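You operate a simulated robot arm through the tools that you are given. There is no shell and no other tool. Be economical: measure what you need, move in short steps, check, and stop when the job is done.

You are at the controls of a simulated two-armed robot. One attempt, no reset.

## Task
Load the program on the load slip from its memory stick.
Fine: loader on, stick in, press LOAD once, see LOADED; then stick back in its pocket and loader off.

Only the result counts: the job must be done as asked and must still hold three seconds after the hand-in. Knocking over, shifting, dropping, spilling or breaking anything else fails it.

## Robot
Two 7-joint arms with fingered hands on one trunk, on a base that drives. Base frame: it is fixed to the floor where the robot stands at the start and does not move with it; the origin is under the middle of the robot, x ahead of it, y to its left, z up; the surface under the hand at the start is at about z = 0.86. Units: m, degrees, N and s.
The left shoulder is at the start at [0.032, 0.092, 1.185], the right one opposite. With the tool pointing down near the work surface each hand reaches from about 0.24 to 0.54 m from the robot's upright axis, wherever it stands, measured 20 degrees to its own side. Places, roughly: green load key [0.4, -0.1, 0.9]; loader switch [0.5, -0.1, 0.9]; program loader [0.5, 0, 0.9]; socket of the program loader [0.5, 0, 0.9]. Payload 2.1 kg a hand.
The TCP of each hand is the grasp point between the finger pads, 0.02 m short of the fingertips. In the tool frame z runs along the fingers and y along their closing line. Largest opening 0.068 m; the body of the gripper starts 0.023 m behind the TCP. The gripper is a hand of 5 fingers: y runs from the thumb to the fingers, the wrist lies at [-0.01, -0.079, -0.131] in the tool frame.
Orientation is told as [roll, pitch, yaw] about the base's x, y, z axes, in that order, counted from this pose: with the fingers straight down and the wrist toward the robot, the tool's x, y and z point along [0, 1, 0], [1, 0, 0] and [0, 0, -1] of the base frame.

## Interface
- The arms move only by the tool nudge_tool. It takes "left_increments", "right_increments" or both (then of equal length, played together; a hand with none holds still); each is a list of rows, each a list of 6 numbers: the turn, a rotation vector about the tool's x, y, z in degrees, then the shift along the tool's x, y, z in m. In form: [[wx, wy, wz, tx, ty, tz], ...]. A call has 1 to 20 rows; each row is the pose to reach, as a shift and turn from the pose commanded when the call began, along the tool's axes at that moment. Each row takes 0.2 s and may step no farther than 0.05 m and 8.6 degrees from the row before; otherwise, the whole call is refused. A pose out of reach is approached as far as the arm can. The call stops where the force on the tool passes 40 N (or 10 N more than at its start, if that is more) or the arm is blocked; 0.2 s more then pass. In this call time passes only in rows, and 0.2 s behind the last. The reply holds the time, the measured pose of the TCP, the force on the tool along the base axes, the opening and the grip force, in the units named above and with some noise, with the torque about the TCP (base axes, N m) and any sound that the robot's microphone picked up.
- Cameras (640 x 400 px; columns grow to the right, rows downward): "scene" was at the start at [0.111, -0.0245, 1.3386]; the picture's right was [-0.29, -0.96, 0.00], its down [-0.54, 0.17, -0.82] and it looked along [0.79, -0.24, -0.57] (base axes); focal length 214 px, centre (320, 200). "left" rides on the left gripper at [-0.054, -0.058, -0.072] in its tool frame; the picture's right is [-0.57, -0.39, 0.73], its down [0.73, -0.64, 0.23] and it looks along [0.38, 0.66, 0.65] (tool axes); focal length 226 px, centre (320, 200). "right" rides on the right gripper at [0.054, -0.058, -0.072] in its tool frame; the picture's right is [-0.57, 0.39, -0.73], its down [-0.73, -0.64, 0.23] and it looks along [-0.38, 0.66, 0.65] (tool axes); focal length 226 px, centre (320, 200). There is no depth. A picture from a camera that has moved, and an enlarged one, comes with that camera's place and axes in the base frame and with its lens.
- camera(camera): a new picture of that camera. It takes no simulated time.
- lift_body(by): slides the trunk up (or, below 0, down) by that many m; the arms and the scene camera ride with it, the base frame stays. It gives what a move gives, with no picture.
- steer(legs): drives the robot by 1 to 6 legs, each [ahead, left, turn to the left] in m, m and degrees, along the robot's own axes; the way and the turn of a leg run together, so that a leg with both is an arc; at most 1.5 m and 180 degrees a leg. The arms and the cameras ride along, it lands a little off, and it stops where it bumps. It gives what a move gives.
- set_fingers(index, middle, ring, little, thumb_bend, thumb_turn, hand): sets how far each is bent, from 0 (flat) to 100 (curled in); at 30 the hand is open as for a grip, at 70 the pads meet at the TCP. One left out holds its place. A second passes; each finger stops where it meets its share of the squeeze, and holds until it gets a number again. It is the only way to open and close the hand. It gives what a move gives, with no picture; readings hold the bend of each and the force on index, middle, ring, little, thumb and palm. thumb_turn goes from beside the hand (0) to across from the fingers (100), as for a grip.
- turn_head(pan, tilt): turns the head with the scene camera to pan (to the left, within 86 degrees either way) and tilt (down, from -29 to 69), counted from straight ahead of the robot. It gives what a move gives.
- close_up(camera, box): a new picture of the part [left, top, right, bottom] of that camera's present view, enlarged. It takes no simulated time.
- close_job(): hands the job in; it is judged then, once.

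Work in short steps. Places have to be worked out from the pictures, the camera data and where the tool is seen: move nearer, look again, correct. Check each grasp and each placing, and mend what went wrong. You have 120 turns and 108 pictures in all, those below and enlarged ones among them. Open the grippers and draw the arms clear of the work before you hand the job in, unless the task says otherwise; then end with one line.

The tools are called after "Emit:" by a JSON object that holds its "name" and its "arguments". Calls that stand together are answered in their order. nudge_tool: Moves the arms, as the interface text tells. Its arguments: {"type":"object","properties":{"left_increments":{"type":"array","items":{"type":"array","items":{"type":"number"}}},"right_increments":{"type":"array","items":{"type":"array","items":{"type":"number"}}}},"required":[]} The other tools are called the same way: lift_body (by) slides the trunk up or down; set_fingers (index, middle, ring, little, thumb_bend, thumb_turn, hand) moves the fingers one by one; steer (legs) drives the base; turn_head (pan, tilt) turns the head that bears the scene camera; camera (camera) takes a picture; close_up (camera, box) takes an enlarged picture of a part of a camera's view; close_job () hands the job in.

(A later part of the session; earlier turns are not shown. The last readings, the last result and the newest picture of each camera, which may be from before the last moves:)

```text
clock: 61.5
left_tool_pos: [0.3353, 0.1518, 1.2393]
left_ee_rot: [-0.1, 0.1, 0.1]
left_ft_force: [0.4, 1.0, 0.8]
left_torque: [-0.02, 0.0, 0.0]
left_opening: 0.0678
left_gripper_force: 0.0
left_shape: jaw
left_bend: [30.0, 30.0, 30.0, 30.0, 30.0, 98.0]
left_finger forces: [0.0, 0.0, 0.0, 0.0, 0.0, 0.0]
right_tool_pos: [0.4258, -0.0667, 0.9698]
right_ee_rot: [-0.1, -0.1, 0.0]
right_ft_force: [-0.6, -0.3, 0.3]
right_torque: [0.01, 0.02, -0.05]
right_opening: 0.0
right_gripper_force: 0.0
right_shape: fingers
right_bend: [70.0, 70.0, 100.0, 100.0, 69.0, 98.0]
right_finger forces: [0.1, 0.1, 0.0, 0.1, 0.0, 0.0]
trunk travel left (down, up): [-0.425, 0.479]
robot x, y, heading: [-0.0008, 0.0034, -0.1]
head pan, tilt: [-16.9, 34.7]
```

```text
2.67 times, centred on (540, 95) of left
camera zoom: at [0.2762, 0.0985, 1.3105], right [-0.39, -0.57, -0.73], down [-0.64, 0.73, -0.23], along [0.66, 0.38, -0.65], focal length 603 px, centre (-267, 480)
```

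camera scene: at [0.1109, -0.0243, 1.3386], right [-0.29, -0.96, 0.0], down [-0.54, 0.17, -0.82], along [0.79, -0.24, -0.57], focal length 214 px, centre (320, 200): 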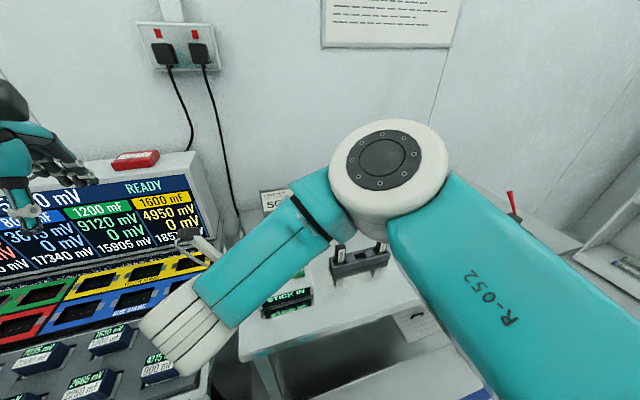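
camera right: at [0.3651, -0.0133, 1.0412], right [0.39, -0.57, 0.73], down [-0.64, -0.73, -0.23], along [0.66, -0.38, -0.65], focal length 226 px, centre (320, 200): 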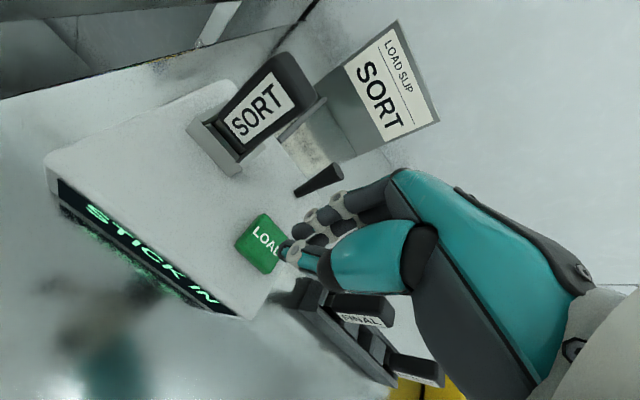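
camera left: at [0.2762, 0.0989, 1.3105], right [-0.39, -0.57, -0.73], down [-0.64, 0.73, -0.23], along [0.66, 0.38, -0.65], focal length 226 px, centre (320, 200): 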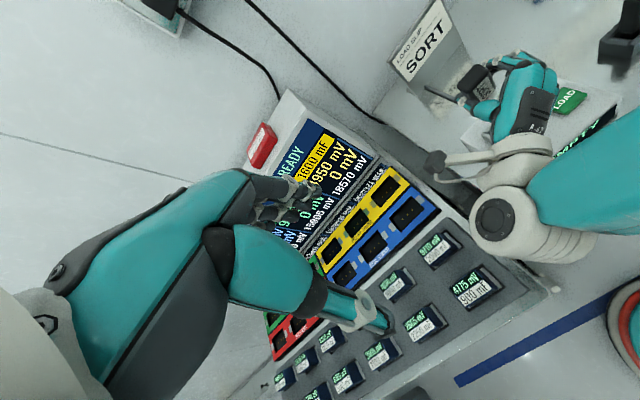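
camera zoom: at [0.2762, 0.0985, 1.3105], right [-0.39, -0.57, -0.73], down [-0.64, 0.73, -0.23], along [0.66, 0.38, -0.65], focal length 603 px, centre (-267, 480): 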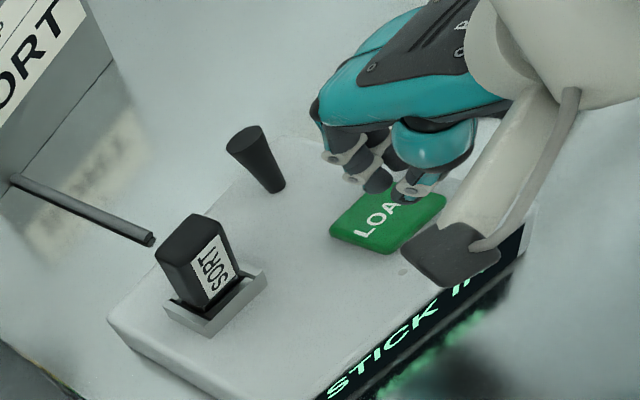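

Fingertips are above LOAD, clear of lever and stick. I lower to just above the key.

Emit:
{"name": "nudge_tool", "arguments": {"right_increments": [[0, 0, 0, 0, 0.003, 0.012], [0, 0, 0, 0, 0.003, 0.022]]}}

Emit:
{"name": "nudge_tool", "arguments": {"right_increments": [[0, 0, 0, 0, 0, 0.003], [0, 0, 0, 0, 0, 0.006]]}}

```text
clock: 62.1
left_tool_pos: [0.3329, 0.1522, 1.2397]
left_ee_rot: [0.0, 0.2, 0.0]
left_ft_force: [0.0, 0.3, 0.9]
left_torque: [0.02, -0.03, -0.01]
left_opening: 0.0676
left_gripper_force: 0.1
left_shape: jaw
left_bend: [30.0, 30.0, 30.0, 30.0, 30.0, 98.0]
left_finger forces: [0.0, 0.0, 0.0, 0.0, 0.1, 0.1]
right_tool_pos: [0.4277, -0.0662, 0.9482]
right_ee_rot: [0.1, 0.0, 0.0]
right_ft_force: [-1.7, 0.0, -0.8]
right_torque: [-0.01, 0.0, -0.01]
right_opening: 0.0
right_gripper_force: 0.1
right_shape: fingers
right_bend: [70.0, 70.0, 100.0, 100.0, 69.0, 98.0]
right_finger forces: [0.1, 0.1, 0.0, 0.1, 0.0, 0.0]
trunk travel left (down, up): [-0.425, 0.479]
robot x, y, heading: [0.0009, -0.0031, -0.2]
head pan, tilt: [-16.9, 34.7]
```

```text
clock: 62.7
left_tool_pos: [0.3331, 0.1521, 1.2395]
left_ee_rot: [0.1, 0.1, 0.0]
left_ft_force: [0.6, 1.1, -0.6]
left_torque: [-0.01, -0.01, -0.01]
left_opening: 0.0675
left_gripper_force: 0.0
left_shape: jaw
left_bend: [30.0, 30.0, 30.0, 30.0, 30.0, 98.0]
left_finger forces: [0.0, 0.1, 0.0, 0.0, 0.0, 0.0]
right_tool_pos: [0.4276, -0.0664, 0.9422]
right_ee_rot: [0.0, -0.1, 0.1]
right_ft_force: [-0.7, -0.1, 0.0]
right_torque: [0.04, 0.0, 0.0]
right_opening: 0.0
right_gripper_force: 0.0
right_shape: fingers
right_bend: [70.0, 70.0, 100.0, 100.0, 69.0, 98.0]
right_finger forces: [0.0, 0.2, 0.0, 0.0, 0.0, 0.0]
trunk travel left (down, up): [-0.425, 0.479]
robot x, y, heading: [-0.0015, -0.0009, -0.2]
head pan, tilt: [-16.9, 34.7]
```

No contact yet; I continue down in small steps.

Emit:
{"name": "nudge_tool", "arguments": {"right_increments": [[0, 0, 0, 0, 0, 0.002], [0, 0, 0, 0, 0, 0.004]]}}

Emit:
{"name": "close_up", "arguments": {"camera": "right", "box": [80, 130, 360, 350]}}

```text
clock: 63.3
left_tool_pos: [0.3337, 0.1525, 1.2391]
left_ee_rot: [0.0, 0.1, 0.0]
left_ft_force: [-0.2, 0.5, -0.2]
left_torque: [-0.01, 0.02, 0.01]
left_opening: 0.068
left_gripper_force: 0.2
left_shape: jaw
left_bend: [30.0, 30.0, 30.0, 30.0, 30.0, 98.0]
left_finger forces: [0.0, 0.1, 0.0, 0.0, 0.1, 0.0]
right_tool_pos: [0.4275, -0.0659, 0.9386]
right_ee_rot: [0.0, 0.0, 0.1]
right_ft_force: [0.7, -0.2, 0.6]
right_torque: [0.02, -0.02, 0.02]
right_opening: 0.0
right_gripper_force: 0.1
right_shape: fingers
right_bend: [70.0, 70.0, 100.0, 100.0, 69.0, 98.0]
right_finger forces: [0.0, 0.0, 0.1, 0.0, 0.1, 0.0]
trunk travel left (down, up): [-0.425, 0.479]
robot x, y, heading: [-0.002, 0.0016, 0.1]
head pan, tilt: [-16.9, 34.7]
```

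```text
1.82 times, centred on (220, 240) of right
camera zoom: at [0.369, -0.0128, 1.0095], right [0.39, -0.57, 0.73], down [-0.64, -0.73, -0.23], along [0.66, -0.38, -0.65], focal length 411 px, centre (502, 127)
```

zoom: 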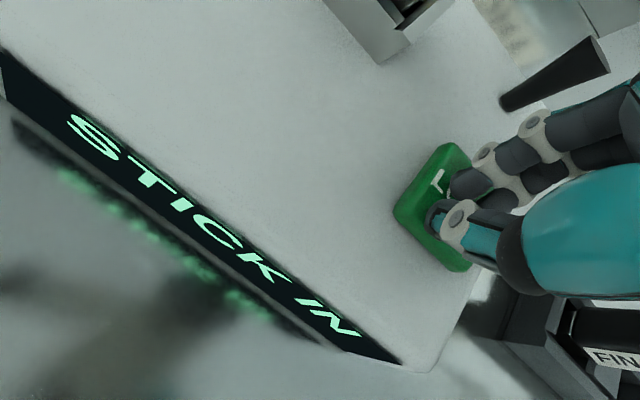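

Tips are about at the key surface. I press further in 2 mm steps.

Emit:
{"name": "nudge_tool", "arguments": {"right_increments": [[0, 0, 0, 0, 0, 0.002], [0, 0, 0, 0, 0, 0.004]]}}

```text
clock: 63.9
left_tool_pos: [0.3335, 0.1518, 1.2394]
left_ee_rot: [-0.1, 0.1, 0.1]
left_ft_force: [-0.2, -0.4, 0.0]
left_torque: [0.03, -0.03, -0.02]
left_opening: 0.0677
left_gripper_force: 0.0
left_shape: jaw
left_bend: [30.0, 30.0, 30.0, 30.0, 30.0, 98.0]
left_finger forces: [0.0, 0.0, 0.1, 0.0, 0.1, 0.0]
right_tool_pos: [0.4289, -0.0673, 0.9354]
right_ee_rot: [0.0, 0.0, -0.1]
right_ft_force: [0.4, 0.1, 0.4]
right_torque: [0.0, 0.0, -0.02]
right_opening: 0.0
right_gripper_force: 0.1
right_shape: fingers
right_bend: [70.0, 70.0, 100.0, 100.0, 69.0, 98.0]
right_finger forces: [0.0, 0.0, 0.0, 0.1, 0.9, 0.1]
trunk travel left (down, up): [-0.425, 0.479]
robot x, y, heading: [0.0031, -0.0016, 0.0]
head pan, tilt: [-16.9, 34.7]
```

Thumb just registers 0.9 N: contact. I press 3 mm more.

Emit:
{"name": "nudge_tool", "arguments": {"right_increments": [[0, 0, 0, 0, 0, 0.0015], [0, 0, 0, 0, 0, 0.003]]}}

Emit:
{"name": "close_up", "arguments": {"camera": "right", "box": [80, 130, 360, 350]}}

```text
clock: 64.5
left_tool_pos: [0.3336, 0.1518, 1.2374]
left_ee_rot: [0.0, 0.1, 0.0]
left_ft_force: [0.7, 0.0, -0.4]
left_torque: [0.03, -0.02, 0.03]
left_opening: 0.0677
left_gripper_force: 0.0
left_shape: jaw
left_bend: [30.0, 30.0, 30.0, 30.0, 30.0, 98.0]
left_finger forces: [0.1, 0.0, 0.1, 0.0, 0.0, 0.0]
right_tool_pos: [0.4282, -0.0662, 0.9327]
right_ee_rot: [0.0, -0.2, 0.0]
right_ft_force: [-0.8, -0.2, 5.3]
right_torque: [0.02, 0.05, 0.01]
right_opening: 0.0
right_gripper_force: 2.2
right_shape: fingers
right_bend: [70.0, 70.0, 100.0, 100.0, 69.0, 98.0]
right_finger forces: [0.0, 0.0, 0.1, 0.1, 5.1, 0.1]
trunk travel left (down, up): [-0.425, 0.479]
robot x, y, heading: [0.0023, 0.0004, 0.1]
head pan, tilt: [-16.9, 34.7]
heard: click
```

```text
1.82 times, centred on (220, 240) of right
camera zoom: at [0.3688, -0.0128, 1.0027], right [0.39, -0.57, 0.73], down [-0.64, -0.73, -0.23], along [0.66, -0.38, -0.65], focal length 411 px, centre (502, 127)
```

zoom: 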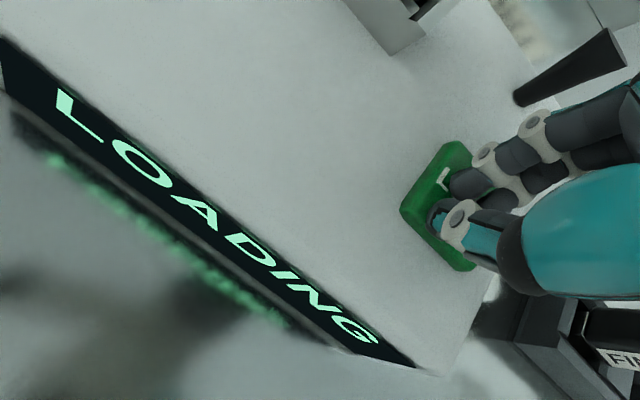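

Click heard, LOADING. I rise straight up and go back, then check the display.

Emit:
{"name": "nudge_tool", "arguments": {"right_increments": [[0, 0, 0, 0, 0, -0.04], [0, 0, 0, 0, 0, -0.085], [0, 0, 0, 0, 0, -0.13], [0, 0, 0, -0.03, -0.014, -0.16], [0, 0, 0, -0.06, -0.028, -0.187], [0, 0, 0, -0.081, -0.042, -0.187]]}}

Emit:
{"name": "set_fingers", "arguments": {"hand": "right", "index": 45, "middle": 45, "thumb_bend": 38}}

Emit:
{"name": "nudge_tool", "arguments": {"right_increments": [[0, 0, 8, 0, 0, 0], [0, 0, 16, 0, 0, 0], [0, 0, 24, 0, 0, 0], [0, 0, 32, 0, 0, 0], [0, 0, 40, 0, 0, 0], [0, 0, 48, 0, 0, 0], [0, 0, 56, 0, 0, 0], [0, 0, 64, 0, 0, 0], [0, 0, 72, 0, 0, 0], [0, 0, 79.4, 0, 0, 0]]}}

Emit:
{"name": "nudge_tool", "arguments": {"right_increments": [[-6, 0, 0, 0, 0, 0], [-12.4, 0, 0, 0, 0, 0]]}}

Emit:
{"name": "camera", "arguments": {"camera": "scene"}}

```text
clock: 65.9
left_tool_pos: [0.3338, 0.152, 1.2388]
left_ee_rot: [0.0, 0.1, 0.0]
left_ft_force: [-0.7, 0.2, -0.2]
left_torque: [0.03, 0.02, 0.01]
left_opening: 0.068
left_gripper_force: 0.2
left_shape: jaw
left_bend: [30.0, 30.0, 30.0, 30.0, 30.0, 98.0]
left_finger forces: [0.1, 0.0, 0.0, 0.1, 0.0, 0.0]
right_tool_pos: [0.3865, -0.1482, 1.1179]
right_ee_rot: [0.0, 0.0, 0.1]
right_ft_force: [0.3, 0.1, 0.1]
right_torque: [-0.03, -0.02, -0.01]
right_opening: 0.0
right_gripper_force: 0.1
right_shape: fingers
right_bend: [70.0, 70.0, 100.0, 100.0, 69.0, 98.0]
right_finger forces: [0.1, 0.0, 0.0, 0.0, 0.0, 0.0]
trunk travel left (down, up): [-0.425, 0.479]
robot x, y, heading: [0.0024, -0.0009, 0.3]
head pan, tilt: [-16.9, 34.7]
```

```text
clock: 66.9
left_tool_pos: [0.3339, 0.1518, 1.2388]
left_ee_rot: [0.1, 0.0, 0.0]
left_ft_force: [-0.1, 0.6, 0.9]
left_torque: [0.01, 0.01, 0.0]
left_opening: 0.0678
left_gripper_force: 0.0
left_shape: jaw
left_bend: [30.0, 30.0, 30.0, 30.0, 30.0, 98.0]
left_finger forces: [0.0, 0.0, 0.0, 0.1, 0.0, 0.0]
right_tool_pos: [0.3865, -0.1469, 1.1194]
right_ee_rot: [0.0, 0.0, -0.1]
right_ft_force: [-1.0, 0.0, 0.4]
right_torque: [-0.01, 0.01, 0.02]
right_opening: 0.043
right_gripper_force: 0.0
right_shape: fingers
right_bend: [45.0, 45.0, 100.0, 100.0, 38.0, 98.0]
right_finger forces: [0.1, 0.0, 0.0, 0.0, 0.0, 0.1]
trunk travel left (down, up): [-0.425, 0.479]
robot x, y, heading: [-0.0, -0.0011, -0.4]
head pan, tilt: [-16.9, 34.7]
```

```text
clock: 69.1
left_tool_pos: [0.3351, 0.1532, 1.2388]
left_ee_rot: [0.0, 0.1, 0.0]
left_ft_force: [0.4, -0.4, -0.4]
left_torque: [0.03, 0.01, 0.03]
left_opening: 0.0679
left_gripper_force: 0.0
left_shape: jaw
left_bend: [30.0, 30.0, 30.0, 30.0, 30.0, 98.0]
left_finger forces: [0.0, 0.1, 0.0, 0.0, 0.1, 0.0]
right_tool_pos: [0.3859, -0.1476, 1.1197]
right_ee_rot: [0.0, 0.0, -79.6]
right_ft_force: [-0.5, -0.7, -0.1]
right_torque: [0.0, 0.02, 0.04]
right_opening: 0.0429
right_gripper_force: 0.0
right_shape: fingers
right_bend: [45.0, 45.0, 100.0, 100.0, 38.0, 98.0]
right_finger forces: [0.0, 0.1, 0.1, 0.0, 0.0, 0.1]
trunk travel left (down, up): [-0.425, 0.479]
robot x, y, heading: [0.0032, -0.0005, 0.1]
head pan, tilt: [-16.9, 34.7]
```

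```text
clock: 69.7
left_tool_pos: [0.3337, 0.1522, 1.2396]
left_ee_rot: [0.1, 0.1, 0.0]
left_ft_force: [-0.1, -0.5, 0.0]
left_torque: [0.01, -0.03, 0.03]
left_opening: 0.0677
left_gripper_force: 0.1
left_shape: jaw
left_bend: [30.0, 30.0, 30.0, 30.0, 30.0, 98.0]
left_finger forces: [0.0, 0.0, 0.1, 0.0, 0.0, 0.0]
right_tool_pos: [0.3859, -0.1478, 1.1193]
right_ee_rot: [0.1, -12.5, -79.4]
right_ft_force: [0.0, -0.2, -1.1]
right_torque: [0.01, 0.04, 0.0]
right_opening: 0.0428
right_gripper_force: 0.1
right_shape: fingers
right_bend: [45.0, 45.0, 100.0, 100.0, 38.0, 98.0]
right_finger forces: [0.0, 0.0, 0.0, 0.0, 0.1, 0.0]
trunk travel left (down, up): [-0.425, 0.479]
robot x, y, heading: [0.0018, 0.0002, -0.1]
head pan, tilt: [-16.9, 34.7]
```

```text
15 pictures are left
camera scene: at [0.111, -0.0242, 1.3386], right [-0.29, -0.96, 0.0], down [-0.54, 0.17, -0.82], along [0.79, -0.24, -0.57], focal length 214 px, centre (320, 200)
```

scene: 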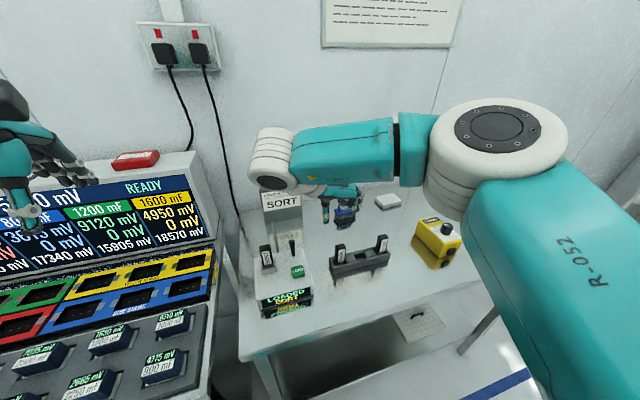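

LOADED SORT is displayed. I return to the same grasp pose by the reverse path, first to the stand-off behind the stick.

Emit:
{"name": "nudge_tool", "arguments": {"right_increments": [[0, 8, 0, 0, 0, 0], [0, 16, 0, 0, 0, 0], [0, 24, 0, 0, 0, 0], [0, 32, 0, 0.001, -0.027, -0.002], [0, 40, 0, 0.001, -0.054, -0.004], [0, 48, 0, 0.002, -0.08, -0.006], [0, 56, 0, 0.003, -0.107, -0.008], [0, 57, 0, 0.0033, -0.1327, -0.0096]]}}

Emit:
{"name": "nudge_tool", "arguments": {"right_increments": [[0, 0, 0, -0.035, -0.01, 0.02], [0, 0, 0, -0.072, -0.02, 0.05]]}}

Emit:
{"name": "camera", "arguments": {"camera": "right"}}

```text
clock: 71.5
left_tool_pos: [0.3342, 0.1523, 1.2401]
left_ee_rot: [0.0, 0.1, 0.1]
left_ft_force: [-0.1, 0.4, -0.1]
left_torque: [-0.02, 0.02, 0.03]
left_opening: 0.0675
left_gripper_force: 0.1
left_shape: jaw
left_bend: [30.0, 30.0, 30.0, 30.0, 30.0, 98.0]
left_finger forces: [0.0, 0.0, 0.0, 0.1, 0.0, 0.0]
right_tool_pos: [0.3652, -0.0165, 1.1004]
right_ee_rot: [57.2, -12.5, -79.4]
right_ft_force: [-0.1, 0.8, 0.5]
right_torque: [0.0, 0.04, 0.04]
right_opening: 0.0432
right_gripper_force: 0.0
right_shape: fingers
right_bend: [45.0, 45.0, 100.0, 100.0, 38.0, 98.0]
right_finger forces: [0.0, 0.0, 0.1, 0.1, 0.0, 0.0]
trunk travel left (down, up): [-0.425, 0.479]
robot x, y, heading: [0.0006, -0.0019, 0.4]
head pan, tilt: [-16.9, 34.7]
```

```text
clock: 72.1
left_tool_pos: [0.3347, 0.1519, 1.2387]
left_ee_rot: [0.0, 0.1, 0.1]
left_ft_force: [-0.2, -0.1, 0.5]
left_torque: [0.02, -0.02, -0.01]
left_opening: 0.0676
left_gripper_force: 0.1
left_shape: jaw
left_bend: [30.0, 30.0, 30.0, 30.0, 30.0, 98.0]
left_finger forces: [0.1, 0.0, 0.0, 0.0, 0.0, 0.1]
right_tool_pos: [0.3681, -0.0161, 1.0088]
right_ee_rot: [57.0, -12.4, -79.4]
right_ft_force: [0.4, -0.4, -0.4]
right_torque: [0.01, -0.03, 0.02]
right_opening: 0.0429
right_gripper_force: 0.0
right_shape: fingers
right_bend: [45.0, 45.0, 100.0, 100.0, 38.0, 98.0]
right_finger forces: [0.0, 0.0, 0.0, 0.0, 0.1, 0.0]
trunk travel left (down, up): [-0.425, 0.479]
robot x, y, heading: [-0.0002, 0.0021, -0.3]
head pan, tilt: [-16.9, 34.7]
```

```text
14 pictures are left
camera right: at [0.3227, 0.0509, 1.078], right [-0.83, -0.56, 0.01], down [-0.29, 0.42, -0.86], along [0.48, -0.72, -0.51], focal length 226 px, centre (320, 200)
```

right: 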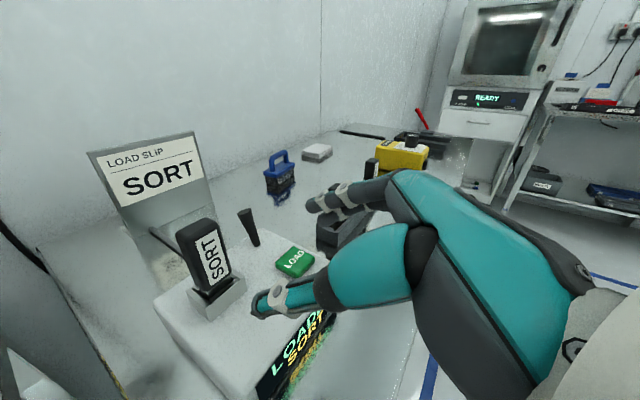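

Straight-line approach of 0.1076 along the tool axis brings me to the former grasp pose (3 mm higher).

Emit:
{"name": "nudge_tool", "arguments": {"right_increments": [[0, 0, 0, 0.0005, 0, 0.03], [0, 0, 0, 0.001, 0, 0.06], [0, 0, 0, 0.0013, 0, 0.085], [0, 0, 0, 0.0015, 0, 0.1076]]}}

Emit:
{"name": "close_up", "arguments": {"camera": "right", "box": [230, 160, 390, 370]}}

```text
clock: 73.1
left_tool_pos: [0.3339, 0.1522, 1.2392]
left_ee_rot: [-0.1, 0.1, 0.0]
left_ft_force: [0.4, -0.1, -0.3]
left_torque: [0.0, 0.01, -0.01]
left_opening: 0.0679
left_gripper_force: 0.1
left_shape: jaw
left_bend: [30.0, 30.0, 30.0, 30.0, 30.0, 98.0]
left_finger forces: [0.0, 0.1, 0.0, 0.1, 0.1, 0.0]
right_tool_pos: [0.459, -0.0112, 0.9542]
right_ee_rot: [57.0, -12.4, -79.4]
right_ft_force: [-0.8, 0.2, -0.4]
right_torque: [0.01, 0.01, 0.02]
right_opening: 0.0432
right_gripper_force: 0.2
right_shape: fingers
right_bend: [45.0, 45.0, 100.0, 100.0, 38.0, 98.0]
right_finger forces: [0.0, 0.0, 0.0, 0.1, 0.0, 0.1]
trunk travel left (down, up): [-0.425, 0.479]
robot x, y, heading: [-0.0003, 0.0013, -0.2]
head pan, tilt: [-16.9, 34.7]
```

```text
1.90 times, centred on (310, 265) of right
camera zoom: at [0.4141, 0.0562, 1.0232], right [-0.83, -0.56, 0.01], down [-0.29, 0.42, -0.86], along [0.48, -0.72, -0.51], focal length 431 px, centre (339, 76)
```

zoom: 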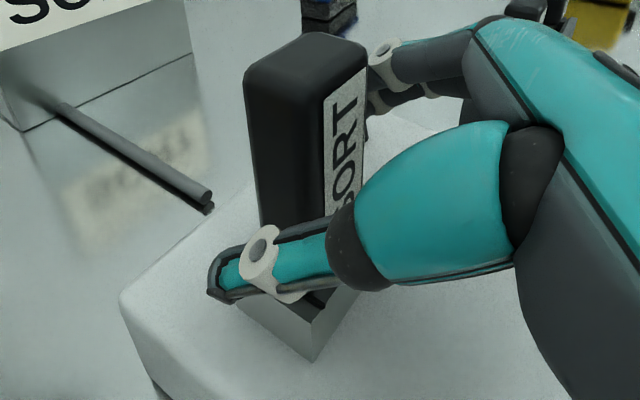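

Fingers straddle the stick as before. I close.

Emit:
{"name": "set_fingers", "arguments": {"hand": "right", "index": 75, "middle": 75, "thumb_bend": 75}}

Emit:
{"name": "nudge_tool", "arguments": {"right_increments": [[0, 0, 0, 0.0041, 0.0011, -0.0026], [0, 0, 0, 0.0123, 0.0032, -0.008], [0, 0, 0, 0.0246, 0.0064, -0.0159], [0, 0, 0, 0.041, 0.0107, -0.0265], [0, 0, 0, 0.0615, 0.0161, -0.0398]]}}

Emit:
{"name": "close_up", "arguments": {"camera": "right", "box": [230, 160, 390, 370]}}

```text
clock: 74.1
left_tool_pos: [0.335, 0.1521, 1.2399]
left_ee_rot: [0.0, 0.1, 0.0]
left_ft_force: [-0.2, -0.4, -0.5]
left_torque: [0.0, -0.01, -0.02]
left_opening: 0.0677
left_gripper_force: 0.1
left_shape: jaw
left_bend: [30.0, 30.0, 30.0, 30.0, 30.0, 98.0]
left_finger forces: [0.0, 0.0, 0.0, 0.0, 0.0, 0.0]
right_tool_pos: [0.4581, -0.0111, 0.9544]
right_ee_rot: [57.0, -12.4, -79.4]
right_ft_force: [0.1, -0.9, -1.0]
right_torque: [-0.03, -0.02, 0.0]
right_opening: 0.0156
right_gripper_force: 10.7
right_shape: fingers
right_bend: [73.0, 64.0, 100.0, 100.0, 52.0, 97.0]
right_finger forces: [6.3, 5.5, 0.0, 0.0, 9.8, 0.1]
trunk travel left (down, up): [-0.425, 0.479]
robot x, y, heading: [0.0009, 0.0023, -0.2]
head pan, tilt: [-16.9, 34.7]
```

```text
clock: 75.3
left_tool_pos: [0.334, 0.1514, 1.2393]
left_ee_rot: [0.0, 0.2, 0.0]
left_ft_force: [0.1, -0.4, -0.4]
left_torque: [-0.01, 0.02, 0.01]
left_opening: 0.068
left_gripper_force: 0.1
left_shape: jaw
left_bend: [30.0, 30.0, 30.0, 30.0, 30.0, 98.0]
left_finger forces: [0.0, 0.1, 0.0, 0.1, 0.0, 0.1]
right_tool_pos: [0.4597, -0.0102, 1.0294]
right_ee_rot: [57.0, -12.4, -79.4]
right_ft_force: [-0.8, -0.1, -0.4]
right_torque: [-0.02, -0.01, 0.03]
right_opening: 0.015
right_gripper_force: 10.8
right_shape: fingers
right_bend: [73.0, 64.0, 100.0, 100.0, 54.0, 96.0]
right_finger forces: [6.0, 4.9, 0.1, 0.0, 10.0, 0.0]
trunk travel left (down, up): [-0.425, 0.479]
robot x, y, heading: [0.0026, 0.0015, -0.2]
head pan, tilt: [-16.9, 34.7]
```

```text
1.90 times, centred on (310, 265) of right
camera zoom: at [0.4149, 0.0555, 1.098], right [-0.83, -0.56, 0.01], down [-0.29, 0.42, -0.86], along [0.48, -0.72, -0.51], focal length 431 px, centre (339, 76)
```

zoom: 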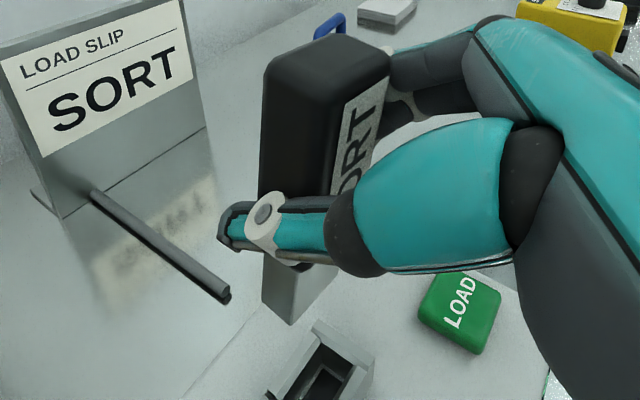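

The stick is out but settled a bit rotated in the grip. I measure its tilt from the scene and left cameras.

Emit:
{"name": "close_up", "arguments": {"camera": "scene", "box": [232, 208, 288, 246]}}

Emit:
{"name": "close_up", "arguments": {"camera": "left", "box": [440, 45, 540, 120]}}

```text
10.53 times, centred on (260, 227) of scene
camera zoom: at [0.111, -0.0242, 1.3386], right [-0.29, -0.96, 0.0], down [-0.54, 0.17, -0.82], along [0.79, -0.24, -0.57], focal length 2258 px, centre (952, -84)
```

zoom: 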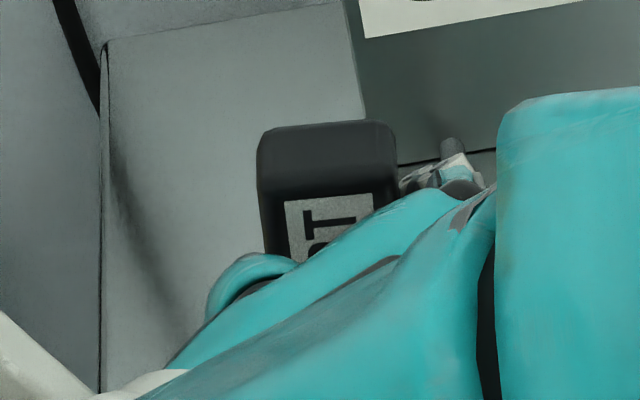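

```text
5.33 times, centred on (490, 82) of left
camera zoom: at [0.2762, 0.0986, 1.3105], right [-0.39, -0.57, -0.73], down [-0.64, 0.73, -0.23], along [0.66, 0.38, -0.65], focal length 1206 px, centre (-587, 827)
```

zoom: 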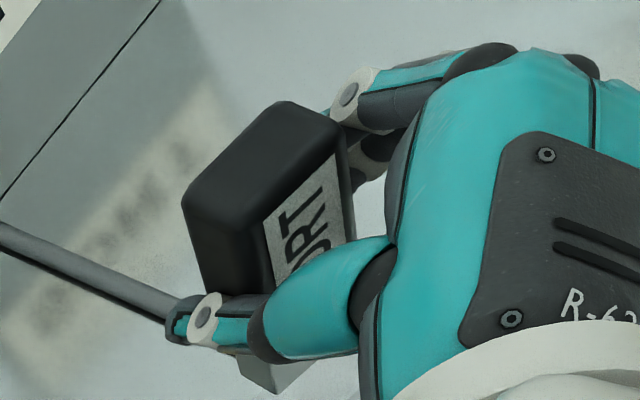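

Tilt now ≈(0.08,0.09,−1), yaw ≈ −2°. I correct by (−5.2, 4.6, 2)° and carry the stick over to above its pocket, plug at ≈(0.436,−0.229).

Emit:
{"name": "nudge_tool", "arguments": {"right_increments": [[0.3, -4.9, -5.3, 0.0328, 0.0086, -0.0212], [0.3, -4.9, -5.3, 0.018, 0.0513, -0.0268], [0.3, -4.9, -5.3, 0.0032, 0.0941, -0.0323], [0.3, -4.9, -5.3, -0.0116, 0.1368, -0.0379], [0.3, -4.9, -5.3, -0.0264, 0.1796, -0.0434], [0.3, -4.9, -5.3, -0.0412, 0.2223, -0.049]]}}

Emit:
{"name": "close_up", "arguments": {"camera": "right", "box": [220, 160, 420, 400]}}

```text
clock: 76.7
left_tool_pos: [0.3343, 0.1514, 1.2397]
left_ee_rot: [0.0, 0.1, 0.0]
left_ft_force: [1.3, 0.4, -0.3]
left_torque: [-0.02, -0.02, -0.04]
left_opening: 0.068
left_gripper_force: 0.2
left_shape: jaw
left_bend: [30.0, 30.0, 30.0, 30.0, 30.0, 98.0]
left_finger forces: [0.0, 0.0, 0.0, 0.0, 0.1, 0.1]
right_tool_pos: [0.4362, -0.2367, 1.0688]
right_ee_rot: [51.3, -16.6, -75.9]
right_ft_force: [0.0, -0.3, 0.1]
right_torque: [0.02, -0.02, 0.01]
right_opening: 0.0141
right_gripper_force: 9.6
right_shape: fingers
right_bend: [74.0, 73.0, 100.0, 100.0, 54.0, 95.0]
right_finger forces: [5.1, 5.0, 0.0, 0.1, 9.5, 0.0]
trunk travel left (down, up): [-0.425, 0.479]
robot x, y, heading: [-0.0012, 0.0006, 0.1]
head pan, tilt: [-16.9, 34.7]
```

```text
1.67 times, centred on (320, 280) of right
camera zoom: at [0.3947, -0.1662, 1.1351], right [-0.8, -0.58, 0.12], down [-0.37, 0.33, -0.87], along [0.46, -0.74, -0.48], focal length 377 px, centre (320, 67)
```

zoom: 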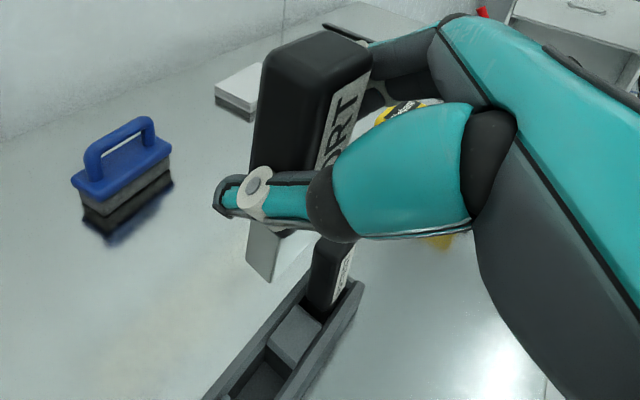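

The middle finger settled again, so I check tilt and rack alignment from the scene camera.

Emit:
{"name": "close_up", "arguments": {"camera": "scene", "box": [320, 170, 416, 260]}}

```text
4.44 times, centred on (368, 215) of scene
camera zoom: at [0.1109, -0.0246, 1.3386], right [-0.29, -0.96, 0.0], down [-0.54, 0.17, -0.82], along [0.79, -0.24, -0.57], focal length 953 px, centre (107, 133)
```

zoom: 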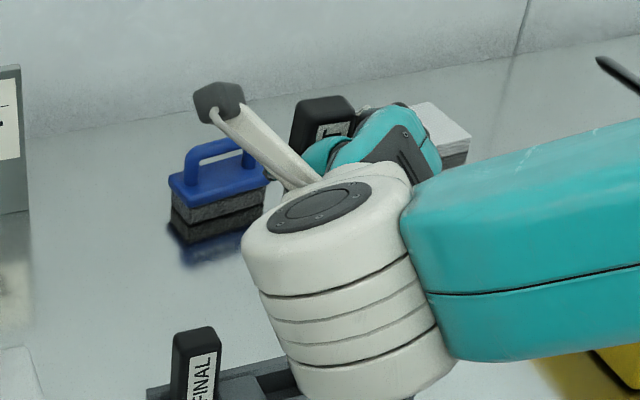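

Estimates point to tilt ≈(0.11,−0.09) — same settling pattern as the first time. I correct by (5,5.5,0)°, and lower 35 mm toward the pocket for a closer look.

Emit:
{"name": "nudge_tool", "arguments": {"right_increments": [[4.8, -3.9, 4.1, 0, 0, 0], [4.8, -3.9, 4.1, -0.0262, -0.0047, 0.0233]]}}

Emit:
{"name": "close_up", "arguments": {"camera": "right", "box": [220, 160, 420, 400]}}

```text
clock: 77.3
left_tool_pos: [0.3343, 0.1517, 1.2393]
left_ee_rot: [0.1, 0.2, -0.1]
left_ft_force: [0.0, 0.1, 0.7]
left_torque: [-0.01, 0.0, 0.02]
left_opening: 0.0679
left_gripper_force: 0.0
left_shape: jaw
left_bend: [30.0, 30.0, 30.0, 30.0, 30.0, 98.0]
left_finger forces: [0.0, 0.0, 0.0, 0.0, 0.0, 0.1]
right_tool_pos: [0.4401, -0.244, 1.0324]
right_ee_rot: [47.1, -10.3, -75.0]
right_ft_force: [0.1, 0.3, -0.8]
right_torque: [0.02, -0.03, 0.02]
right_opening: 0.0144
right_gripper_force: 9.6
right_shape: fingers
right_bend: [74.0, 73.0, 100.0, 100.0, 54.0, 95.0]
right_finger forces: [5.0, 5.1, 0.0, 0.0, 9.3, 0.0]
trunk travel left (down, up): [-0.425, 0.479]
robot x, y, heading: [0.0012, -0.003, 0.1]
head pan, tilt: [-16.9, 34.7]
```

```text
1.67 times, centred on (320, 280) of right
camera zoom: at [0.4053, -0.1777, 1.109], right [-0.79, -0.59, 0.15], down [-0.45, 0.4, -0.8], along [0.41, -0.7, -0.59], focal length 377 px, centre (320, 67)
```

zoom: 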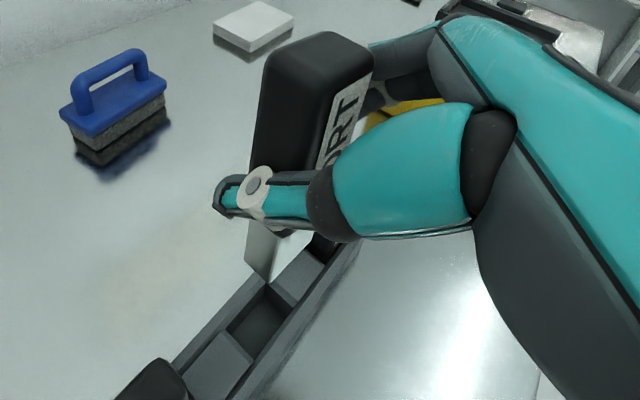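

This view shows why the first grasp failed: the sticks' tops are really near z≈0.951 and the pocket is at ≈(0.449,−0.242). The plug is at ≈(0.4376,−0.230). I shift (+11.5,−12) mm and lower 30 mm.

Emit:
{"name": "nudge_tool", "arguments": {"right_increments": [[0, 0, 0, 0.0036, 0.0143, 0.0076], [0, 0, 0, -0.018, 0.0089, 0.0277]]}}

Emit:
{"name": "close_up", "arguments": {"camera": "right", "box": [200, 240, 360, 400]}}

```text
clock: 77.9
left_tool_pos: [0.3362, 0.1523, 1.2385]
left_ee_rot: [0.0, 0.1, 0.0]
left_ft_force: [0.3, 0.5, 1.0]
left_torque: [0.01, 0.01, 0.01]
left_opening: 0.0677
left_gripper_force: 0.0
left_shape: jaw
left_bend: [30.0, 30.0, 30.0, 30.0, 30.0, 98.0]
left_finger forces: [0.0, 0.0, 0.1, 0.0, 0.1, 0.0]
right_tool_pos: [0.4517, -0.2551, 1.0036]
right_ee_rot: [47.1, -10.3, -75.0]
right_ft_force: [-0.9, -0.2, 0.2]
right_torque: [0.03, 0.01, 0.02]
right_opening: 0.0137
right_gripper_force: 10.1
right_shape: fingers
right_bend: [74.0, 73.0, 100.0, 100.0, 54.0, 95.0]
right_finger forces: [5.2, 5.0, 0.1, 0.0, 9.3, 0.1]
trunk travel left (down, up): [-0.425, 0.479]
robot x, y, heading: [-0.0003, -0.0001, -0.1]
head pan, tilt: [-16.9, 34.7]
```

```text
2.50 times, centred on (280, 320) of right
camera zoom: at [0.4166, -0.1893, 1.0795], right [-0.79, -0.59, 0.15], down [-0.45, 0.4, -0.8], along [0.41, -0.7, -0.59], focal length 565 px, centre (420, -100)
```

zoom: 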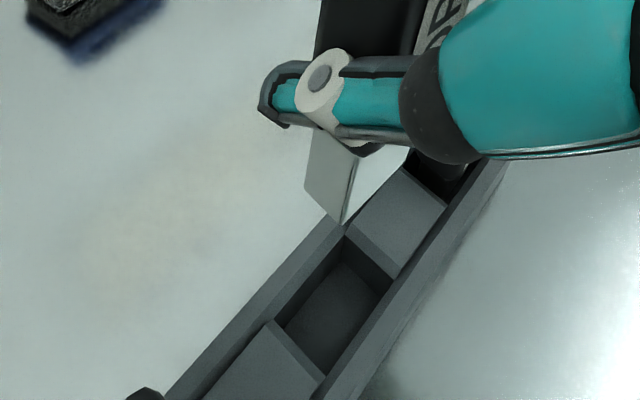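

Pocket centre ≈(0.4505,−0.243); plug centre ≈(0.4504,−0.2413). I shift −1.5 mm in y and lower 60 mm.

Emit:
{"name": "nudge_tool", "arguments": {"right_increments": [[0, 0, 0, -0.0149, -0.0022, 0.0134], [0, 0, 0, -0.0293, -0.0058, 0.0268], [0, 0, 0, -0.0438, -0.0093, 0.0402]]}}

Emit:
{"name": "close_up", "arguments": {"camera": "right", "box": [220, 180, 380, 360]}}

```text
clock: 78.7
left_tool_pos: [0.3345, 0.1513, 1.24]
left_ee_rot: [0.1, 0.1, 0.0]
left_ft_force: [-0.5, 1.1, 0.1]
left_torque: [0.0, 0.02, -0.02]
left_opening: 0.0677
left_gripper_force: 0.0
left_shape: jaw
left_bend: [30.0, 30.0, 30.0, 30.0, 30.0, 98.0]
left_finger forces: [0.1, 0.1, 0.0, 0.0, 0.1, 0.0]
right_tool_pos: [0.4517, -0.2564, 0.9434]
right_ee_rot: [47.1, -10.2, -75.0]
right_ft_force: [-0.9, -0.4, -0.7]
right_torque: [0.03, 0.0, -0.01]
right_opening: 0.0136
right_gripper_force: 9.7
right_shape: fingers
right_bend: [74.0, 73.0, 100.0, 100.0, 54.0, 95.0]
right_finger forces: [5.3, 5.2, 0.0, 0.1, 9.2, 0.1]
trunk travel left (down, up): [-0.425, 0.479]
robot x, y, heading: [0.0019, -0.0006, 0.1]
head pan, tilt: [-16.9, 34.7]
```

```text
2.22 times, centred on (300, 270) of right
camera zoom: at [0.417, -0.1904, 1.0192], right [-0.79, -0.59, 0.15], down [-0.45, 0.4, -0.8], along [0.41, -0.7, -0.59], focal length 502 px, centre (364, 44)
```

zoom: 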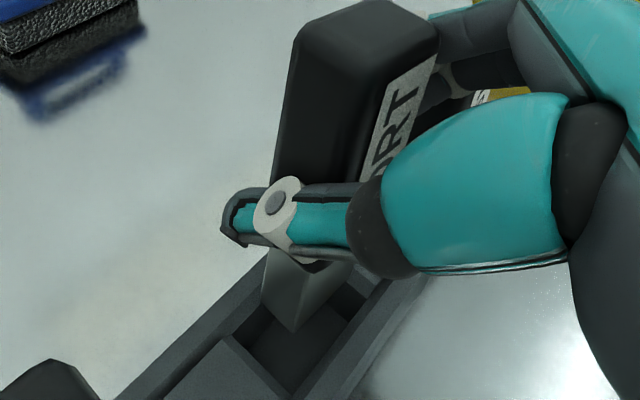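

Plug is centred over the pocket (within ~1 mm). I lower further, slowly, to contact.

Emit:
{"name": "nudge_tool", "arguments": {"right_increments": [[0, 0, 0, -0.0075, -0.001, 0.0067], [0, 0, 0, -0.0147, -0.0027, 0.0134]]}}

Emit:
{"name": "nudge_tool", "arguments": {"right_increments": [[0, 0, 0, -0.0029, -0.0007, 0.0027], [0, 0, 0, -0.0043, -0.0011, 0.004]]}}

```text
clock: 79.3
left_tool_pos: [0.3342, 0.1522, 1.2389]
left_ee_rot: [0.0, 0.1, -0.1]
left_ft_force: [-0.4, 1.8, -0.6]
left_torque: [0.04, -0.01, 0.0]
left_opening: 0.0676
left_gripper_force: 0.1
left_shape: jaw
left_bend: [30.0, 30.0, 30.0, 30.0, 30.0, 98.0]
left_finger forces: [0.1, 0.0, 0.0, 0.0, 0.0, 0.0]
right_tool_pos: [0.4524, -0.2556, 0.9243]
right_ee_rot: [47.1, -10.3, -75.1]
right_ft_force: [-0.1, 0.1, -0.4]
right_torque: [0.01, 0.0, -0.01]
right_opening: 0.0136
right_gripper_force: 9.3
right_shape: fingers
right_bend: [74.0, 73.0, 100.0, 100.0, 54.0, 95.0]
right_finger forces: [5.4, 5.4, 0.0, 0.1, 9.2, 0.1]
trunk travel left (down, up): [-0.425, 0.479]
robot x, y, heading: [-0.0006, 0.0027, 0.1]
head pan, tilt: [-16.9, 34.7]
```

```text
clock: 79.9
left_tool_pos: [0.3338, 0.1519, 1.2384]
left_ee_rot: [0.0, 0.1, 0.0]
left_ft_force: [-0.2, -0.8, 0.5]
left_torque: [0.02, 0.03, 0.0]
left_opening: 0.0675
left_gripper_force: 0.0
left_shape: jaw
left_bend: [30.0, 30.0, 30.0, 30.0, 30.0, 98.0]
left_finger forces: [0.0, 0.0, 0.0, 0.0, 0.0, 0.0]
right_tool_pos: [0.4509, -0.2559, 0.9178]
right_ee_rot: [47.0, -10.3, -75.0]
right_ft_force: [0.1, 0.5, -0.3]
right_torque: [0.0, -0.03, 0.0]
right_opening: 0.0137
right_gripper_force: 9.8
right_shape: fingers
right_bend: [74.0, 73.0, 100.0, 100.0, 54.0, 95.0]
right_finger forces: [5.3, 5.3, 0.0, 0.0, 9.3, 0.1]
trunk travel left (down, up): [-0.425, 0.479]
robot x, y, heading: [-0.0018, -0.0017, 0.3]
head pan, tilt: [-16.9, 34.7]
```

No contact yet; 3 mm more.

Emit:
{"name": "nudge_tool", "arguments": {"right_increments": [[0, 0, 0, -0.0014, -0.0004, 0.0013], [0, 0, 0, -0.0029, -0.0007, 0.0027]]}}

Emit:
{"name": "close_up", "arguments": {"camera": "right", "box": [220, 160, 400, 360]}}

```text
clock: 80.5
left_tool_pos: [0.3345, 0.1517, 1.2396]
left_ee_rot: [-0.1, 0.2, 0.0]
left_ft_force: [-0.3, -0.3, 0.0]
left_torque: [0.01, 0.01, 0.02]
left_opening: 0.0678
left_gripper_force: 0.1
left_shape: jaw
left_bend: [30.0, 30.0, 30.0, 30.0, 30.0, 98.0]
left_finger forces: [0.0, 0.1, 0.0, 0.0, 0.0, 0.1]
right_tool_pos: [0.4518, -0.2569, 0.9128]
right_ee_rot: [47.2, -10.3, -75.0]
right_ft_force: [0.3, 1.5, 0.4]
right_torque: [0.02, 0.02, -0.02]
right_opening: 0.0137
right_gripper_force: 9.8
right_shape: fingers
right_bend: [74.0, 73.0, 100.0, 100.0, 54.0, 95.0]
right_finger forces: [5.3, 5.0, 0.0, 0.0, 9.5, 0.0]
trunk travel left (down, up): [-0.425, 0.479]
robot x, y, heading: [0.0048, -0.0004, 0.1]
head pan, tilt: [-16.9, 34.7]
```

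```text
2.00 times, centred on (310, 260) of right
camera zoom: at [0.417, -0.1916, 0.9897], right [-0.79, -0.59, 0.15], down [-0.45, 0.4, -0.8], along [0.41, -0.7, -0.59], focal length 452 px, centre (340, 80)
```

zoom: 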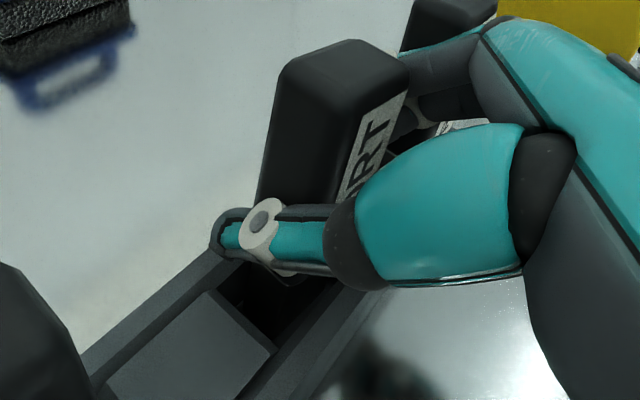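

Plug is inside the pocket and the top is near the neighbours' height. I continue 2–4 mm until it touches.

Emit:
{"name": "nudge_tool", "arguments": {"right_increments": [[0, 0, 0, -0.0014, -0.0004, 0.0013], [0, 0, 0, -0.0025, -0.0006, 0.0023]]}}

Emit:
{"name": "nudge_tool", "arguments": {"right_increments": [[0, 0, 0, -0.0011, -0.0003, 0.001], [0, 0, 0, -0.0018, -0.0004, 0.0017]]}}

```text
clock: 81.1
left_tool_pos: [0.3343, 0.1531, 1.2404]
left_ee_rot: [-0.1, -0.1, 0.0]
left_ft_force: [0.8, 0.1, 0.6]
left_torque: [-0.05, 0.04, 0.01]
left_opening: 0.0675
left_gripper_force: 0.0
left_shape: jaw
left_bend: [30.0, 30.0, 30.0, 30.0, 30.0, 98.0]
left_finger forces: [0.0, 0.0, 0.0, 0.0, 0.1, 0.0]
right_tool_pos: [0.4507, -0.2566, 0.9108]
right_ee_rot: [47.2, -10.4, -75.0]
right_ft_force: [1.1, 0.7, 10.6]
right_torque: [-0.01, 0.0, 0.05]
right_opening: 0.0133
right_gripper_force: 9.7
right_shape: fingers
right_bend: [74.0, 73.0, 100.0, 100.0, 56.0, 93.0]
right_finger forces: [5.6, 5.0, 0.0, 0.0, 10.1, 0.0]
trunk travel left (down, up): [-0.425, 0.479]
robot x, y, heading: [-0.0003, -0.0002, 0.1]
head pan, tilt: [-16.9, 34.7]
```

```text
clock: 81.7
left_tool_pos: [0.3334, 0.1527, 1.2392]
left_ee_rot: [0.0, 0.0, 0.0]
left_ft_force: [0.6, 0.3, -0.7]
left_torque: [0.0, 0.01, -0.02]
left_opening: 0.0677
left_gripper_force: 0.1
left_shape: jaw
left_bend: [30.0, 30.0, 30.0, 30.0, 30.0, 98.0]
left_finger forces: [0.1, 0.1, 0.1, 0.1, 0.0, 0.1]
right_tool_pos: [0.4507, -0.2557, 0.9092]
right_ee_rot: [47.2, -10.4, -75.1]
right_ft_force: [3.1, 1.2, 13.5]
right_torque: [0.03, -0.03, 0.04]
right_opening: 0.013
right_gripper_force: 11.1
right_shape: fingers
right_bend: [74.0, 73.0, 100.0, 100.0, 57.0, 92.0]
right_finger forces: [5.5, 5.2, 0.0, 0.0, 10.6, 0.0]
trunk travel left (down, up): [-0.425, 0.479]
robot x, y, heading: [0.0046, 0.0017, -0.0]
head pan, tilt: [-16.9, 34.7]
```

Seated on the pocket floor (13 N). I relieve 1.5 mm and open the fingers a little first.

Emit:
{"name": "nudge_tool", "arguments": {"right_increments": [[0, 0, 0, 0.0011, 0.0003, -0.001]]}}

Emit:
{"name": "set_fingers", "arguments": {"hand": "right", "index": 58, "middle": 58, "thumb_bend": 45}}

Emit:
{"name": "close_up", "arguments": {"camera": "right", "box": [220, 160, 400, 360]}}

```text
clock: 82.1
left_tool_pos: [0.3339, 0.1522, 1.2391]
left_ee_rot: [0.0, 0.1, 0.0]
left_ft_force: [-0.5, -0.7, -0.2]
left_torque: [-0.01, -0.03, 0.01]
left_opening: 0.0678
left_gripper_force: 0.1
left_shape: jaw
left_bend: [30.0, 30.0, 30.0, 30.0, 30.0, 98.0]
left_finger forces: [0.1, 0.1, 0.1, 0.0, 0.0, 0.1]
right_tool_pos: [0.4511, -0.2564, 0.9091]
right_ee_rot: [47.1, -10.1, -75.0]
right_ft_force: [1.2, 0.0, 9.9]
right_torque: [0.06, -0.03, 0.02]
right_opening: 0.0129
right_gripper_force: 11.5
right_shape: fingers
right_bend: [74.0, 73.0, 100.0, 100.0, 57.0, 92.0]
right_finger forces: [5.5, 5.2, 0.1, 0.0, 10.3, 0.0]
trunk travel left (down, up): [-0.425, 0.479]
robot x, y, heading: [-0.0027, -0.0019, -0.1]
head pan, tilt: [-16.9, 34.7]
```

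```text
clock: 83.1
left_tool_pos: [0.3354, 0.1506, 1.2379]
left_ee_rot: [0.0, 0.1, -0.1]
left_ft_force: [0.0, 0.1, 0.0]
left_torque: [0.01, 0.03, 0.0]
left_opening: 0.0679
left_gripper_force: 0.0
left_shape: jaw
left_bend: [30.0, 30.0, 30.0, 30.0, 30.0, 98.0]
left_finger forces: [0.0, 0.1, 0.1, 0.0, 0.0, 0.0]
right_tool_pos: [0.4523, -0.2569, 0.9087]
right_ee_rot: [47.1, -10.2, -74.9]
right_ft_force: [-0.2, 0.6, 0.6]
right_torque: [0.03, -0.02, 0.02]
right_opening: 0.0276
right_gripper_force: 0.6
right_shape: fingers
right_bend: [57.0, 57.0, 100.0, 100.0, 44.0, 97.0]
right_finger forces: [0.0, 0.0, 0.0, 0.0, 0.4, 0.0]
trunk travel left (down, up): [-0.425, 0.479]
robot x, y, heading: [-0.0018, -0.0006, 0.1]
head pan, tilt: [-16.9, 34.7]
```

```text
2.00 times, centred on (310, 260) of right
camera zoom: at [0.417, -0.1921, 0.9849], right [-0.79, -0.59, 0.15], down [-0.45, 0.4, -0.8], along [0.41, -0.7, -0.59], focal length 452 px, centre (340, 80)
```

zoom: 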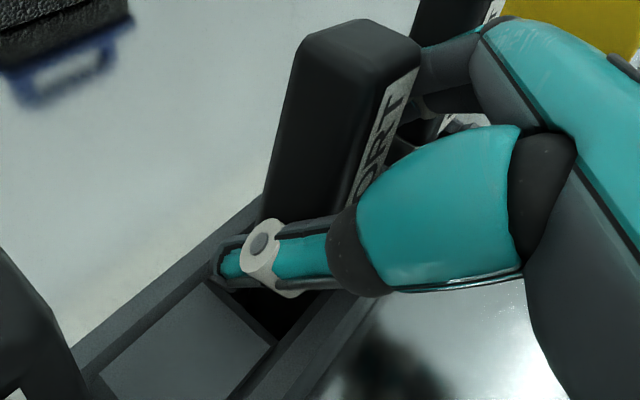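

Stick stands in the pocket. I open a bit more and withdraw straight back along the tool axis.

Emit:
{"name": "set_fingers", "arguments": {"hand": "right", "index": 50, "middle": 50, "thumb_bend": 37}}

Emit:
{"name": "nudge_tool", "arguments": {"right_increments": [[0, 0, 0, 0, 0, -0.02], [0, 0, 0, 0, 0, -0.05], [0, 0, 0, 0, 0, -0.09], [0, 0, 0, 0.03, 0.008, -0.12], [0, 0, 0, 0.07, 0.017, -0.13]]}}

Emit:
{"name": "camera", "arguments": {"camera": "right"}}

```text
clock: 84.1
left_tool_pos: [0.3339, 0.1519, 1.2389]
left_ee_rot: [0.0, 0.1, 0.0]
left_ft_force: [0.9, -1.2, -0.3]
left_torque: [0.01, -0.01, -0.02]
left_opening: 0.0675
left_gripper_force: 0.1
left_shape: jaw
left_bend: [30.0, 30.0, 30.0, 30.0, 30.0, 98.0]
left_finger forces: [0.1, 0.0, 0.0, 0.0, 0.1, 0.1]
right_tool_pos: [0.4532, -0.2577, 0.9078]
right_ee_rot: [47.1, -10.3, -75.0]
right_ft_force: [-0.1, -0.6, 0.4]
right_torque: [0.0, -0.01, -0.02]
right_opening: 0.0397
right_gripper_force: 0.0
right_shape: fingers
right_bend: [50.0, 50.0, 100.0, 100.0, 37.0, 98.0]
right_finger forces: [0.0, 0.0, 0.0, 0.0, 0.0, 0.0]
trunk travel left (down, up): [-0.425, 0.479]
robot x, y, heading: [0.0017, 0.0037, -0.3]
head pan, tilt: [-16.9, 34.7]
```

```text
clock: 85.3
left_tool_pos: [0.3351, 0.1515, 1.2401]
left_ee_rot: [-0.1, 0.1, 0.0]
left_ft_force: [-0.3, 0.2, -0.6]
left_torque: [0.01, -0.02, 0.0]
left_opening: 0.0677
left_gripper_force: 0.0
left_shape: jaw
left_bend: [30.0, 30.0, 30.0, 30.0, 30.0, 98.0]
left_finger forces: [0.1, 0.0, 0.0, 0.0, 0.1, 0.0]
right_tool_pos: [0.403, -0.2623, 1.0499]
right_ee_rot: [47.1, -10.2, -74.9]
right_ft_force: [0.0, -0.2, -0.3]
right_torque: [-0.02, 0.03, 0.02]
right_opening: 0.0394
right_gripper_force: 0.0
right_shape: fingers
right_bend: [50.0, 50.0, 100.0, 100.0, 37.0, 98.0]
right_finger forces: [0.0, 0.0, 0.1, 0.0, 0.0, 0.0]
right hand out of reach, approached as far as the arm can: row 1, 2, 3, 4
trunk travel left (down, up): [-0.425, 0.479]
robot x, y, heading: [0.0023, -0.0014, -0.1]
head pan, tilt: [-16.9, 34.7]
```

```text
2 pictures are left
camera right: at [0.3686, -0.1968, 1.1256], right [-0.79, -0.59, 0.15], down [-0.45, 0.4, -0.8], along [0.41, -0.7, -0.59], focal length 226 px, centre (320, 200)
```

right: 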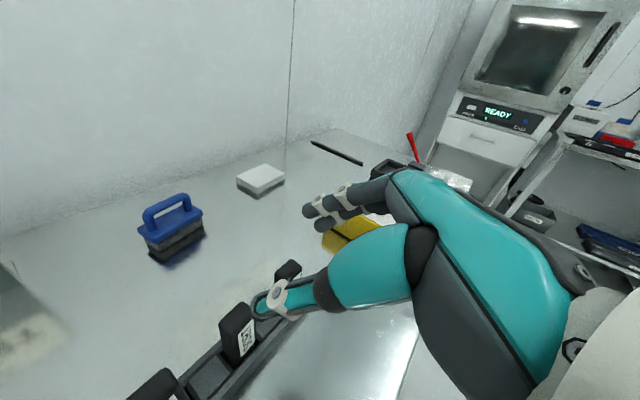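

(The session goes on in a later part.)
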